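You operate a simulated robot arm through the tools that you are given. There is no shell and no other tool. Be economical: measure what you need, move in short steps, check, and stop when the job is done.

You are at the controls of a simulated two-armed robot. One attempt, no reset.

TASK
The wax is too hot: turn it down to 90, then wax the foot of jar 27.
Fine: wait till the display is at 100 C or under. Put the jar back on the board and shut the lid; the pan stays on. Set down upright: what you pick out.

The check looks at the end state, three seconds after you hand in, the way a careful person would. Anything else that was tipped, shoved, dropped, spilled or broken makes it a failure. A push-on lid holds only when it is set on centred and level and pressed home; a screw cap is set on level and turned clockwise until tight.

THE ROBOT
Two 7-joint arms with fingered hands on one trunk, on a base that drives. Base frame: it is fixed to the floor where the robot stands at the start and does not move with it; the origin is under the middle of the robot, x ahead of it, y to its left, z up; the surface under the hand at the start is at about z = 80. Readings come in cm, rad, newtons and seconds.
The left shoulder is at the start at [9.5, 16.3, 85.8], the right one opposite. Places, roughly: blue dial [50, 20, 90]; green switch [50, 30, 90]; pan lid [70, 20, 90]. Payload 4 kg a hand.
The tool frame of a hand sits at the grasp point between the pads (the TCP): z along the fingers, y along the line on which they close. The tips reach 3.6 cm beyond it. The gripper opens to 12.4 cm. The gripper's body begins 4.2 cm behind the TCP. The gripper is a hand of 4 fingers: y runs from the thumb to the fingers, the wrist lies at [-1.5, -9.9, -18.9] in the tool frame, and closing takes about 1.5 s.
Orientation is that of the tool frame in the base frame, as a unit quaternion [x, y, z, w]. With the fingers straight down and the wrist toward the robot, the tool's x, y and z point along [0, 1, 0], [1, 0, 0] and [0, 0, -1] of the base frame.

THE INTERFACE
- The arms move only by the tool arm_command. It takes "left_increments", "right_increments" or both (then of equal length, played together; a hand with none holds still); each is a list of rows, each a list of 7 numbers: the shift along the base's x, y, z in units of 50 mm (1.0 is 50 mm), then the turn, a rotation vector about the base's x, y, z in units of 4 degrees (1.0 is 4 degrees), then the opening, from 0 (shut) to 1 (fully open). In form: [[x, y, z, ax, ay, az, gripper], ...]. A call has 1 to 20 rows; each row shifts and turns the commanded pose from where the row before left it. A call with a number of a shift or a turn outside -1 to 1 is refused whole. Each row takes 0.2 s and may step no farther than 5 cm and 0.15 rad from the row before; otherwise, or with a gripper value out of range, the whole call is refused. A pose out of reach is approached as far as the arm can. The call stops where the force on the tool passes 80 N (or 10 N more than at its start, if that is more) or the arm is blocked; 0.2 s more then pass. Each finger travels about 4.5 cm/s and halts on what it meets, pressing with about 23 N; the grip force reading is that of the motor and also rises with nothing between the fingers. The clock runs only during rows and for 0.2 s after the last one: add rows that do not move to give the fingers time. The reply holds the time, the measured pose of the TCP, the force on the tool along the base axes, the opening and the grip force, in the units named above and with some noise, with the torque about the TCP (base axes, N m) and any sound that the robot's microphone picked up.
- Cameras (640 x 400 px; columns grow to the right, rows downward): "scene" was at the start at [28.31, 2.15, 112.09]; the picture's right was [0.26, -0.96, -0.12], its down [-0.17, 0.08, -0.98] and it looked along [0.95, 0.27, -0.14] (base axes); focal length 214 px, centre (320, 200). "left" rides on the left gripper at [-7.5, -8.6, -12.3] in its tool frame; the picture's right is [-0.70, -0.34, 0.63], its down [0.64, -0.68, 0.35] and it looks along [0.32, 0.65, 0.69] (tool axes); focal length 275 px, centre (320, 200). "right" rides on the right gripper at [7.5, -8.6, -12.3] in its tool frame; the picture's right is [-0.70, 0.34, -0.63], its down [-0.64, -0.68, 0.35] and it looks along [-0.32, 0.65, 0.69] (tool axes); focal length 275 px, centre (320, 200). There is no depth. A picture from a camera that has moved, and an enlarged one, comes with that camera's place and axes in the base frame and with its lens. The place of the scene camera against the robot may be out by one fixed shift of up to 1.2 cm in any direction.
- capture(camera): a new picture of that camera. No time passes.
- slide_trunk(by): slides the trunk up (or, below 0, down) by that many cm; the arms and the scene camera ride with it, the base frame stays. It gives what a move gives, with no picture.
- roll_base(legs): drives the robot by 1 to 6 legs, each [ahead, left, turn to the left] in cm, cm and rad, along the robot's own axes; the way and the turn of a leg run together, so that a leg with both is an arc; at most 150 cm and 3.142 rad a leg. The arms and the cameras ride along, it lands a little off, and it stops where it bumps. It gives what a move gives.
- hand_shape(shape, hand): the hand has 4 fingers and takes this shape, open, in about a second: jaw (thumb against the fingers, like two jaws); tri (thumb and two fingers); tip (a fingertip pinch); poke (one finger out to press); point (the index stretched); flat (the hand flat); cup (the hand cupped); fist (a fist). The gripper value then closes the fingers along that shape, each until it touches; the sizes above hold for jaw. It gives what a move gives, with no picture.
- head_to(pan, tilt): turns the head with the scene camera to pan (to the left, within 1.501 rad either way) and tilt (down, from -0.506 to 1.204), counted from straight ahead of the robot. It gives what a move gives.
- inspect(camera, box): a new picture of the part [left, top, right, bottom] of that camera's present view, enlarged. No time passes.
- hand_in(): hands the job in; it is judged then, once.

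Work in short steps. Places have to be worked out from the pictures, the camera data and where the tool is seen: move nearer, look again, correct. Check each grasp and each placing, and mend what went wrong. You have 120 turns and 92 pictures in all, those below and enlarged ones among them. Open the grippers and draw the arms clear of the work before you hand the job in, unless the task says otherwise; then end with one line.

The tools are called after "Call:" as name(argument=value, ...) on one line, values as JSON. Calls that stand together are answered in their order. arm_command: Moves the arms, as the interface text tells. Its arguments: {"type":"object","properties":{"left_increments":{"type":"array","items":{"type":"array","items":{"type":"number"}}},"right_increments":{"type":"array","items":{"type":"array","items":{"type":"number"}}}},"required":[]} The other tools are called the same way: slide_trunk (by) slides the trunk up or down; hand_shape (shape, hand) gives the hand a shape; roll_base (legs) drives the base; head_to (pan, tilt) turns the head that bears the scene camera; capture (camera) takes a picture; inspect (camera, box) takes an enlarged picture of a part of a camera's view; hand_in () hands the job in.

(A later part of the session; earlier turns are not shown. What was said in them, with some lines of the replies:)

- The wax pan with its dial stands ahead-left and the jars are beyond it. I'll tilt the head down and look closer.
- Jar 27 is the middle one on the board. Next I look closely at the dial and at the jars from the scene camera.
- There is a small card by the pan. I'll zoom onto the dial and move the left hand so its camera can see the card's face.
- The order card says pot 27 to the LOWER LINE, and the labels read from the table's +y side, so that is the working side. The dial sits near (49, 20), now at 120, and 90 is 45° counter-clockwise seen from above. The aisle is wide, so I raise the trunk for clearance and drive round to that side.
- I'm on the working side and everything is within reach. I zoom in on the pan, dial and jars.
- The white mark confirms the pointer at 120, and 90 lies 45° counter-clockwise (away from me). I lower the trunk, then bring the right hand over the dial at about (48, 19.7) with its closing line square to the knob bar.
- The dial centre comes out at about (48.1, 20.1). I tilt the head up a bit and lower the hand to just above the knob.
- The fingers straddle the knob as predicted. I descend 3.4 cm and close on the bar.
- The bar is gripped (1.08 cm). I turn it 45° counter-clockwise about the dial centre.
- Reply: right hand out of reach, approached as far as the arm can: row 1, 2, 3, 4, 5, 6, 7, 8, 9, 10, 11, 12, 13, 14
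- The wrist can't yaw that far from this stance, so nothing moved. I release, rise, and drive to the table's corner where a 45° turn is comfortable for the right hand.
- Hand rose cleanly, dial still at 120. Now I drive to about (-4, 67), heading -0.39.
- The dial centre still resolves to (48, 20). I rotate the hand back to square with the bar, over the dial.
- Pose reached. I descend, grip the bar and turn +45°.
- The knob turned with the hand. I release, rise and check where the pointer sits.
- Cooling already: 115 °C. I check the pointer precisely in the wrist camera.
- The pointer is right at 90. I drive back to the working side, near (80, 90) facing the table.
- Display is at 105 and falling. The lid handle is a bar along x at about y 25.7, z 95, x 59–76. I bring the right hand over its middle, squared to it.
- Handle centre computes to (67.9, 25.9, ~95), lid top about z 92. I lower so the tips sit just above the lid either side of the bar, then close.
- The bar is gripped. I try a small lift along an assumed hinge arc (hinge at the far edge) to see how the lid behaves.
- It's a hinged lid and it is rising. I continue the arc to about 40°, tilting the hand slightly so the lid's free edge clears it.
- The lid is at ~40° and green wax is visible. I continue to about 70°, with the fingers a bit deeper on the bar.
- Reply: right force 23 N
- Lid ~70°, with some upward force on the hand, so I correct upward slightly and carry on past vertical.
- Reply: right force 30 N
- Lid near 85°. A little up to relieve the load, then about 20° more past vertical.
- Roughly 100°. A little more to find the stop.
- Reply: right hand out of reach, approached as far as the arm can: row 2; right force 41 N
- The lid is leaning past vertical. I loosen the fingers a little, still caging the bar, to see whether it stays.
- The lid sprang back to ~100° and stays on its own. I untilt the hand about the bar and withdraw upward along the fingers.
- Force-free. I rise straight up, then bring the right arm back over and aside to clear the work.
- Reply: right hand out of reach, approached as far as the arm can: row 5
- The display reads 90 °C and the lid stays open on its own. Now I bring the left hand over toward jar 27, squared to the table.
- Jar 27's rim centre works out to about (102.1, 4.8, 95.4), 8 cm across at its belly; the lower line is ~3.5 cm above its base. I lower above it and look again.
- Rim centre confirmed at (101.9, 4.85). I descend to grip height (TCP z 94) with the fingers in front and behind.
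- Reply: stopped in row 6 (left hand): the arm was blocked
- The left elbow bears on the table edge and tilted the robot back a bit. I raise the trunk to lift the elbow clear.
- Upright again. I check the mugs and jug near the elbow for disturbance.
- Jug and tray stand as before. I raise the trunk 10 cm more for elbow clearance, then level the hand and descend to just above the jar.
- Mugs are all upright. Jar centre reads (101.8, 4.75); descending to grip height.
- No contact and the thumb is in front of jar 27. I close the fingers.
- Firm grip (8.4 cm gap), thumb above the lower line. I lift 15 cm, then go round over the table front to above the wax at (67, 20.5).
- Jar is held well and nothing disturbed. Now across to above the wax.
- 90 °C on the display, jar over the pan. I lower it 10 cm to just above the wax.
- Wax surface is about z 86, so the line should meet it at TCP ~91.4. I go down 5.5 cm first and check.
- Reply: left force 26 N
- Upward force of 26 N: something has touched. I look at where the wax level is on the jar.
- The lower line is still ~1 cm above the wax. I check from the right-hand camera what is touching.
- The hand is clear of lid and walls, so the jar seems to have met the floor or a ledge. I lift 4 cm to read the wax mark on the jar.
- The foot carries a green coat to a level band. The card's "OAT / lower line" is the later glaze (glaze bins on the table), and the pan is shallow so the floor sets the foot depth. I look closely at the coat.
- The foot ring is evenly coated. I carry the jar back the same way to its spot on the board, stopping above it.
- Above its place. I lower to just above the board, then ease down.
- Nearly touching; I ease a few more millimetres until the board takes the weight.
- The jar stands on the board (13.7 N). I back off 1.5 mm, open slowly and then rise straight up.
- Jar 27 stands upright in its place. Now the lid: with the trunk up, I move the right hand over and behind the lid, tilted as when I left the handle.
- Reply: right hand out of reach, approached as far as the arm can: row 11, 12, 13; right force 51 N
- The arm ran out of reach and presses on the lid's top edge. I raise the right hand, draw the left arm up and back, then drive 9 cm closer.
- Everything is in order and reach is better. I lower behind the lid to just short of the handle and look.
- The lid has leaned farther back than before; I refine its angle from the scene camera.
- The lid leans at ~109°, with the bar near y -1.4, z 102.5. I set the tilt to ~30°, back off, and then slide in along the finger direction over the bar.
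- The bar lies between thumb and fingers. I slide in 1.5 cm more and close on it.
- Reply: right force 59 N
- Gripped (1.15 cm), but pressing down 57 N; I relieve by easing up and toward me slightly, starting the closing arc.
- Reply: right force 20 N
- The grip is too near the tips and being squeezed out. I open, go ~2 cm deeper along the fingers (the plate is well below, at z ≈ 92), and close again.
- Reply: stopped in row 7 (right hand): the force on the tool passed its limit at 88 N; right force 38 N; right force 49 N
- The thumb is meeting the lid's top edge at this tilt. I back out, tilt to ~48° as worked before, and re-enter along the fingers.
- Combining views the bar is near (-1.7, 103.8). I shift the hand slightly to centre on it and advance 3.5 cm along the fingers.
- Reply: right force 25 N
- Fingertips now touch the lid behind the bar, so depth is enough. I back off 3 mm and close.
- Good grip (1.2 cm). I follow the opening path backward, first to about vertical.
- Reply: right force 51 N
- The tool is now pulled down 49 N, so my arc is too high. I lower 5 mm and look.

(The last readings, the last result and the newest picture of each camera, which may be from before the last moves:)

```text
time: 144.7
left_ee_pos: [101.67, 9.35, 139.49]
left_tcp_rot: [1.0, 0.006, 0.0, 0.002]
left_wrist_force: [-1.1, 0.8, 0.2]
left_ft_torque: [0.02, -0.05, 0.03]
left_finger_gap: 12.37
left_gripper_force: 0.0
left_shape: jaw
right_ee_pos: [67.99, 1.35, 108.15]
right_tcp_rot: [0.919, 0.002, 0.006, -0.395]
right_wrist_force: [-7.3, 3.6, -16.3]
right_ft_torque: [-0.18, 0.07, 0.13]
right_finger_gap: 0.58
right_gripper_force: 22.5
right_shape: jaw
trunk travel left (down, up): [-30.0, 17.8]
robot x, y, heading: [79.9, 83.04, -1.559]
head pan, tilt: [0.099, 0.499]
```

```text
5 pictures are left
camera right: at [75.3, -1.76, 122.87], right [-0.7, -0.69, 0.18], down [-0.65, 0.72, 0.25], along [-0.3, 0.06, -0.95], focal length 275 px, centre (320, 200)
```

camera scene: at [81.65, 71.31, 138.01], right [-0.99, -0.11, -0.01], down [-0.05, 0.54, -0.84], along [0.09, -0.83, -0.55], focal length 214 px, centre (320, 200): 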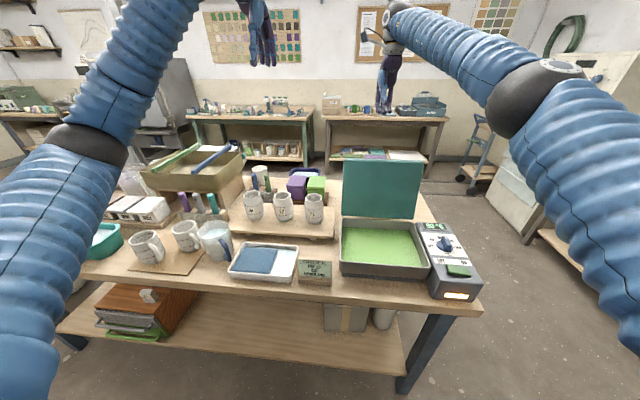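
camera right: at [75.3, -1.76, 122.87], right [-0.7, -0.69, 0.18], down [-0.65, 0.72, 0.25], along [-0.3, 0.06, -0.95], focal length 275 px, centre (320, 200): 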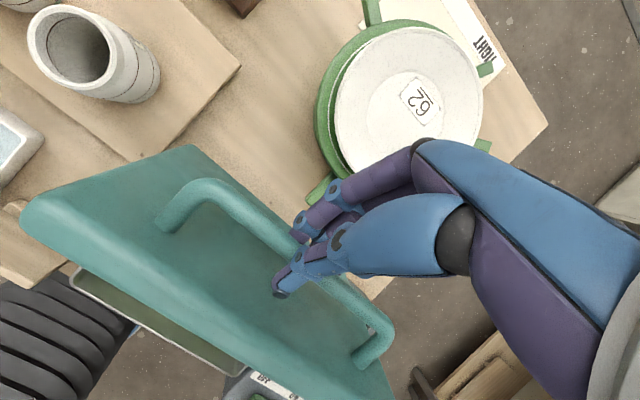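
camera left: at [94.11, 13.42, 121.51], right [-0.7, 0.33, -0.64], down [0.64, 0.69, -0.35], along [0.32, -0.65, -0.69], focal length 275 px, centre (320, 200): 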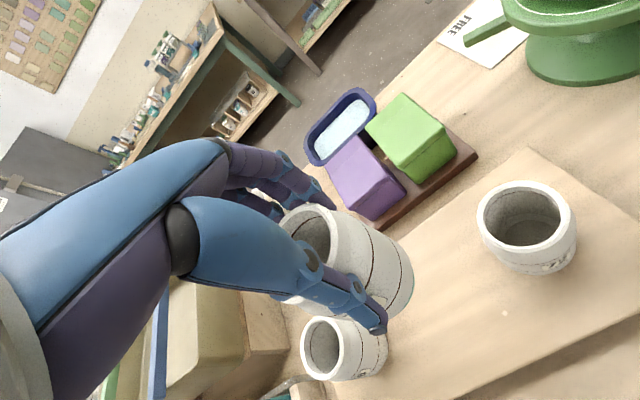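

The bar is still held at about 97°. With a refitted hinge (y 9.3, z 90.5) I continue past vertical.

Call:
arm_command(right_increments=[[0, 0.19, 0.05, -0.31, 0, 0, 0], [0, 0.19, 0.05, -0.31, 0, 0, 0], [0, 0.203, 0.043, -0.33, 0, 0, 0], [0, 0.203, 0.043, -0.33, 0, 0, 0], [0, 0.203, 0.043, -0.33, 0, 0, 0], [0, 0, 0, 0, 0, 0, 0]])

```text
time: 146.1
left_ee_pos: [101.8, 9.26, 139.29]
left_tcp_rot: [1.0, 0.005, 0.001, 0.0]
left_wrist_force: [0.0, -0.5, 0.2]
left_ft_torque: [-0.01, 0.02, -0.03]
left_finger_gap: 12.36
left_gripper_force: 0.1
left_shape: jaw
right_ee_pos: [67.99, 6.12, 108.87]
right_tcp_rot: [0.938, 0.002, 0.004, -0.346]
right_wrist_force: [-5.6, 0.4, -36.8]
right_ft_torque: [-0.59, 0.1, 0.12]
right_finger_gap: 0.57
right_gripper_force: 22.8
right_shape: jaw
trunk travel left (down, up): [-30.0, 17.8]
robot x, y, heading: [79.51, 82.76, -1.561]
head pan, tilt: [0.099, 0.499]
```

Pulling a bit high again; I continue while lowering slightly.

Call:
arm_command(right_increments=[[0, 0.05, -0.14, 0, 0, 0, 0], [0, 0.21, -0.0, -0.33, 0, 0, 0], [0, 0.21, -0.01, -0.33, 0, 0, 0], [0, 0.21, -0.01, -0.33, 0, 0, 0], [0, 0, 0, 0, 0, 0, 0]])

```text
time: 147.3
left_ee_pos: [101.89, 9.41, 139.39]
left_tcp_rot: [1.0, 0.005, 0.001, 0.001]
left_wrist_force: [-0.2, -0.4, -0.2]
left_ft_torque: [0.02, -0.02, 0.03]
left_finger_gap: 12.39
left_gripper_force: 0.0
left_shape: jaw
right_ee_pos: [68.03, 9.65, 108.31]
right_tcp_rot: [0.95, 0.002, 0.005, -0.311]
right_wrist_force: [-6.8, -0.9, -7.8]
right_ft_torque: [-0.23, 0.08, 0.09]
right_finger_gap: 0.83
right_gripper_force: 22.6
right_shape: jaw
trunk travel left (down, up): [-30.0, 17.8]
robot x, y, heading: [79.87, 83.07, -1.561]
head pan, tilt: [0.099, 0.499]
```

Forces are small now. Continuing the arc down.

Call:
arm_command(right_increments=[[0, 0.21, -0.025, -0.42, 0, 0, 0], [0, 0.21, -0.03, -0.42, 0, 0, 0], [0, 0.21, -0.03, -0.42, 0, 0, 0], [0, 0.2, -0.05, -0.42, 0, 0, 0], [0, 0.2, -0.06, -0.42, 0, 0, 0], [0, 0.2, -0.065, -0.42, 0, 0, 0], [0, 0, 0, 0, 0, 0, 0]])

Call:
inspect(camera="scene", box=[300, 110, 500, 310])

```text
time: 148.9
left_ee_pos: [101.88, 9.18, 139.25]
left_tcp_rot: [1.0, 0.006, 0.001, 0.0]
left_wrist_force: [0.1, -0.5, 0.6]
left_ft_torque: [0.0, -0.03, -0.01]
left_finger_gap: 12.35
left_gripper_force: 0.1
left_shape: jaw
right_ee_pos: [67.73, 15.72, 106.54]
right_tcp_rot: [0.974, 0.001, 0.005, -0.228]
right_wrist_force: [-0.2, -14.5, -26.6]
right_ft_torque: [-0.76, -0.03, 0.02]
right_finger_gap: 0.62
right_gripper_force: 23.3
right_shape: jaw
trunk travel left (down, up): [-30.0, 17.8]
robot x, y, heading: [79.88, 83.1, -1.558]
head pan, tilt: [0.099, 0.499]
```

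```text
2.00 times, centred on (400, 210) of scene
camera zoom: at [81.6, 71.15, 137.99], right [-0.99, -0.11, -0.01], down [-0.05, 0.54, -0.84], along [0.09, -0.83, -0.55], focal length 429 px, centre (160, 180)
```

zoom: 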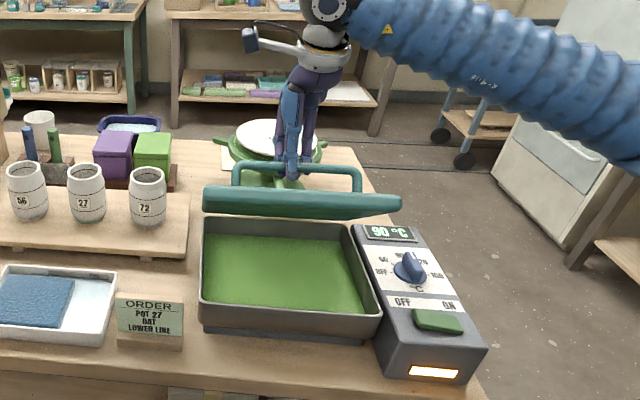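

The lid is coming down under control (~55°). I keep following the arc, a little lower.

Call:
arm_command(right_increments=[[0, -0.03, -0.12, 0, 0, 0, 0], [0, 0.18, -0.1, -0.5, 0, 0, 0], [0, 0.18, -0.1, -0.5, 0, 0, 0], [0, 0.18, -0.11, -0.5, 0, 0, 0], [0, 0.16, -0.125, -0.5, 0, 0, 0], [0, 0.16, -0.13, -0.5, 0, 0, 0], [0, 0.16, -0.135, -0.5, 0, 0, 0], [0, 0, 0, 0, 0, 0, 0]])

```text
time: 150.7
left_ee_pos: [101.77, 9.41, 139.28]
left_tcp_rot: [1.0, 0.007, 0.001, 0.0]
left_wrist_force: [-0.3, 0.7, -0.4]
left_ft_torque: [0.0, 0.01, -0.01]
left_finger_gap: 12.38
left_gripper_force: 0.1
left_shape: jaw
right_ee_pos: [68.07, 20.84, 102.82]
right_tcp_rot: [0.992, 0.002, 0.004, -0.123]
right_wrist_force: [-8.2, -13.5, -13.5]
right_ft_torque: [-0.57, 0.19, 0.07]
right_finger_gap: 0.8
right_gripper_force: 22.7
right_shape: jaw
trunk travel left (down, up): [-30.0, 17.8]
robot x, y, heading: [80.05, 83.62, -1.563]
head pan, tilt: [0.099, 0.499]
```

On track. The last part of the arc down to the closed position.

Call:
arm_command(right_increments=[[0, 0.14, -0.135, -0.44, 0, 0, 0], [0, 0.14, -0.14, -0.44, 0, 0, 0], [0, 0.14, -0.145, -0.44, 0, 0, 0], [0, 0.13, -0.15, -0.44, 0, 0, 0], [0, 0.12, -0.155, -0.44, 0, 0, 0], [0, 0.1, -0.16, -0.44, 0, 0, 0], [0, 0.08, -0.16, -0.44, 0, 0, 0], [0, 0.06, -0.13, -0.44, 0, 0, 0], [0, 0, 0, 0, 0, 0, 0]])

Call:
inspect(camera="scene", box=[300, 110, 500, 310])

```text
time: 152.7
left_ee_pos: [101.73, 9.17, 139.25]
left_tcp_rot: [1.0, 0.005, 0.001, 0.0]
left_wrist_force: [0.0, -0.8, -0.3]
left_ft_torque: [0.0, 0.01, -0.01]
left_finger_gap: 12.37
left_gripper_force: 0.0
left_shape: jaw
right_ee_pos: [68.02, 25.21, 96.92]
right_tcp_rot: [1.0, 0.003, 0.004, -0.002]
right_wrist_force: [-7.9, -27.5, -10.4]
right_ft_torque: [-0.84, 0.22, -0.05]
right_finger_gap: 0.62
right_gripper_force: 23.1
right_shape: jaw
trunk travel left (down, up): [-30.0, 17.8]
robot x, y, heading: [79.65, 83.04, -1.565]
head pan, tilt: [0.099, 0.499]
```

```text
2.00 times, centred on (400, 210) of scene
camera zoom: at [81.56, 71.2, 138.0], right [-0.99, -0.11, -0.01], down [-0.05, 0.54, -0.84], along [0.09, -0.83, -0.55], focal length 429 px, centre (160, 180)
```

zoom: 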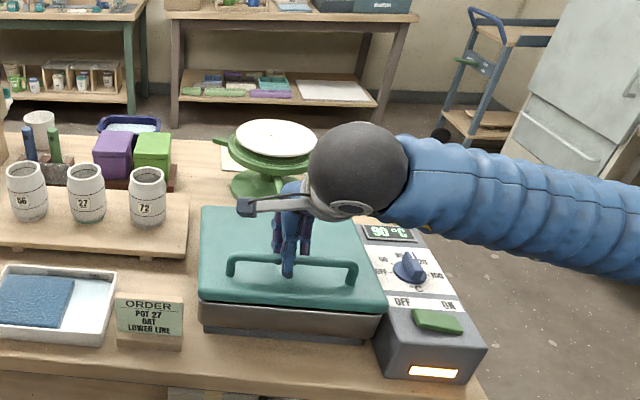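

Nearly shut. I ease down until the lid takes load.

Call:
arm_command(right_increments=[[0, -0.03, -0.06, 0, 0, 0, 0], [0, 0, -0.06, 0, 0, 0, 0], [0, 0, -0.06, 0, 0, 0, 0], [0, 0, 0, 0, 0, 0, 0]])

```text
time: 153.7
left_ee_pos: [101.79, 9.47, 139.47]
left_tcp_rot: [1.0, 0.006, 0.001, 0.001]
left_wrist_force: [-0.3, 0.4, -0.3]
left_ft_torque: [0.0, -0.01, 0.04]
left_finger_gap: 12.38
left_gripper_force: 0.1
left_shape: jaw
right_ee_pos: [68.0, 25.35, 96.21]
right_tcp_rot: [1.0, 0.003, 0.005, 0.0]
right_wrist_force: [-5.5, -13.0, 15.3]
right_ft_torque: [-0.37, 0.07, -0.03]
right_finger_gap: 0.61
right_gripper_force: 23.4
right_shape: jaw
trunk travel left (down, up): [-30.0, 17.8]
robot x, y, heading: [80.01, 83.22, -1.565]
head pan, tilt: [0.099, 0.499]
```

The lid bears on the rim. I open the fingers and rise, moving the hand aside.

Call:
arm_command(right_increments=[[0, 0, 0, 0, 0, 0, 0.2], [0, 0, 0, 0, 0, 0, 0.4], [0, 0, 0, 0, 0, 0, 0.45], [0, 0, 0, 0, 0, 0, 0.45], [0, 0, 0, 0, 0, 0, 0.45], [0, 0, 0.3, 0, 0, 0, 0.45], [0, 0, 0.5, 0, 0, 0, 0.45], [0, 0, 0.6, 0, 0, 0, 0.45], [0, 0, 0.7, 0, 0, 0, 0.45], [0, 0, 0.7, 0, 0, 0, 0.45], [-0.4, 0, 0.7, 0, 0, 0, 0.6], [-0.5, 0.1, 0.6, 0, 0, 0, 0.8], [-0.5, 0.2, 0.5, 0, 0, 0, 1], [-0.5, 0.2, 0.5, 0, 0, 0, 1], [-0.5, 0.2, 0.4, 0, 0, 0, 1], [0, 0, 0, 0, 0, 0, 1]])

Call:
capture(camera="scene")

```text
time: 157.1
left_ee_pos: [101.72, 9.49, 139.35]
left_tcp_rot: [1.0, 0.006, 0.001, 0.001]
left_wrist_force: [0.3, -0.6, 0.5]
left_ft_torque: [0.01, 0.0, -0.01]
left_finger_gap: 12.38
left_gripper_force: 0.0
left_shape: jaw
right_ee_pos: [55.94, 28.74, 123.6]
right_tcp_rot: [1.0, 0.004, 0.004, 0.0]
right_wrist_force: [0.3, 0.4, 0.2]
right_ft_torque: [0.03, 0.02, 0.02]
right_finger_gap: 12.37
right_gripper_force: 0.2
right_shape: jaw
trunk travel left (down, up): [-30.0, 17.8]
robot x, y, heading: [80.01, 83.12, -1.561]
head pan, tilt: [0.099, 0.499]
```

```text
2 pictures are left
camera scene: at [81.67, 71.42, 138.01], right [-0.99, -0.11, -0.01], down [-0.05, 0.54, -0.84], along [0.09, -0.83, -0.55], focal length 214 px, centre (320, 200)
```

scene: 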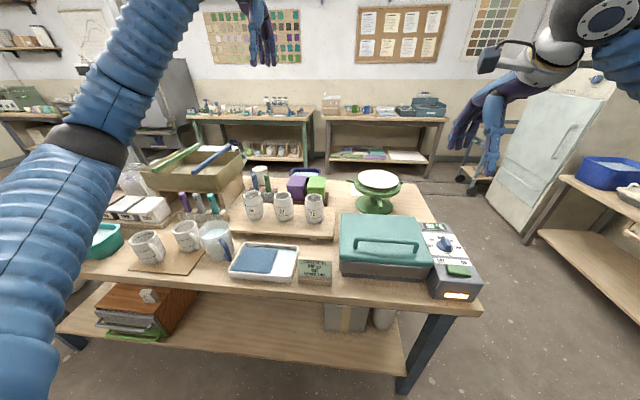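

Everything stands in place and the lid looks shut. One close check of the lid seam and dial.

Call:
inspect(camera="scene", box=[230, 170, 490, 310])

```text
2.46 times, centred on (360, 240) of scene
camera zoom: at [81.67, 71.42, 138.01], right [-0.99, -0.11, -0.01], down [-0.05, 0.54, -0.84], along [0.09, -0.83, -0.55], focal length 528 px, centre (222, 102)
```

zoom: 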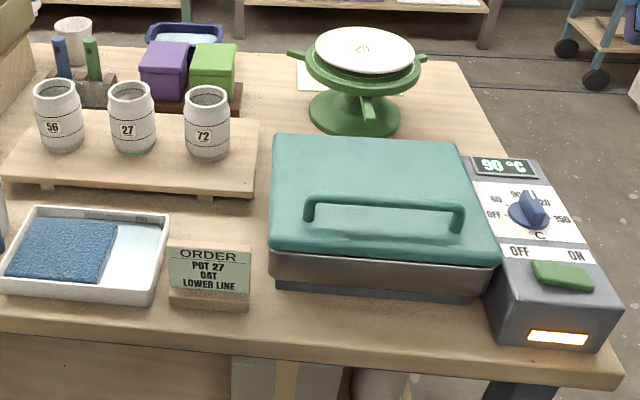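

The lid is shut, the dial is at 90, the pan is on, and jar 27 stands waxed on the board. I back the robot off to clear the work, then hand in.

Call:
roll_base(legs=[[-20, 0, 0]])

Call:
hand_in()

```text
time: 158.7
left_ee_pos: [101.44, 29.64, 139.5]
left_tcp_rot: [1.0, 0.003, 0.001, 0.002]
left_wrist_force: [-0.2, 0.5, 0.3]
left_ft_torque: [-0.06, 0.04, -0.01]
left_finger_gap: 12.37
left_gripper_force: 0.0
left_shape: jaw
right_ee_pos: [55.55, 49.02, 123.47]
right_tcp_rot: [1.0, 0.002, 0.003, 0.0]
right_wrist_force: [-0.6, -0.6, 0.6]
right_ft_torque: [-0.03, 0.02, -0.03]
right_finger_gap: 12.38
right_gripper_force: 0.1
right_shape: jaw
trunk travel left (down, up): [-30.0, 17.8]
robot x, y, heading: [79.68, 103.31, -1.565]
head pan, tilt: [0.099, 0.499]
```

```text
The job is handed in.
```

I handed the job in with the dial at 90, the pan on and reading 90 °C, the lid shut, and jar 27 back upright on the board. Only its foot ring is waxed: the shallow pan stopped it there, and I took the order card's "OAT / LOWER LINE" to be the later glaze, not the wax.
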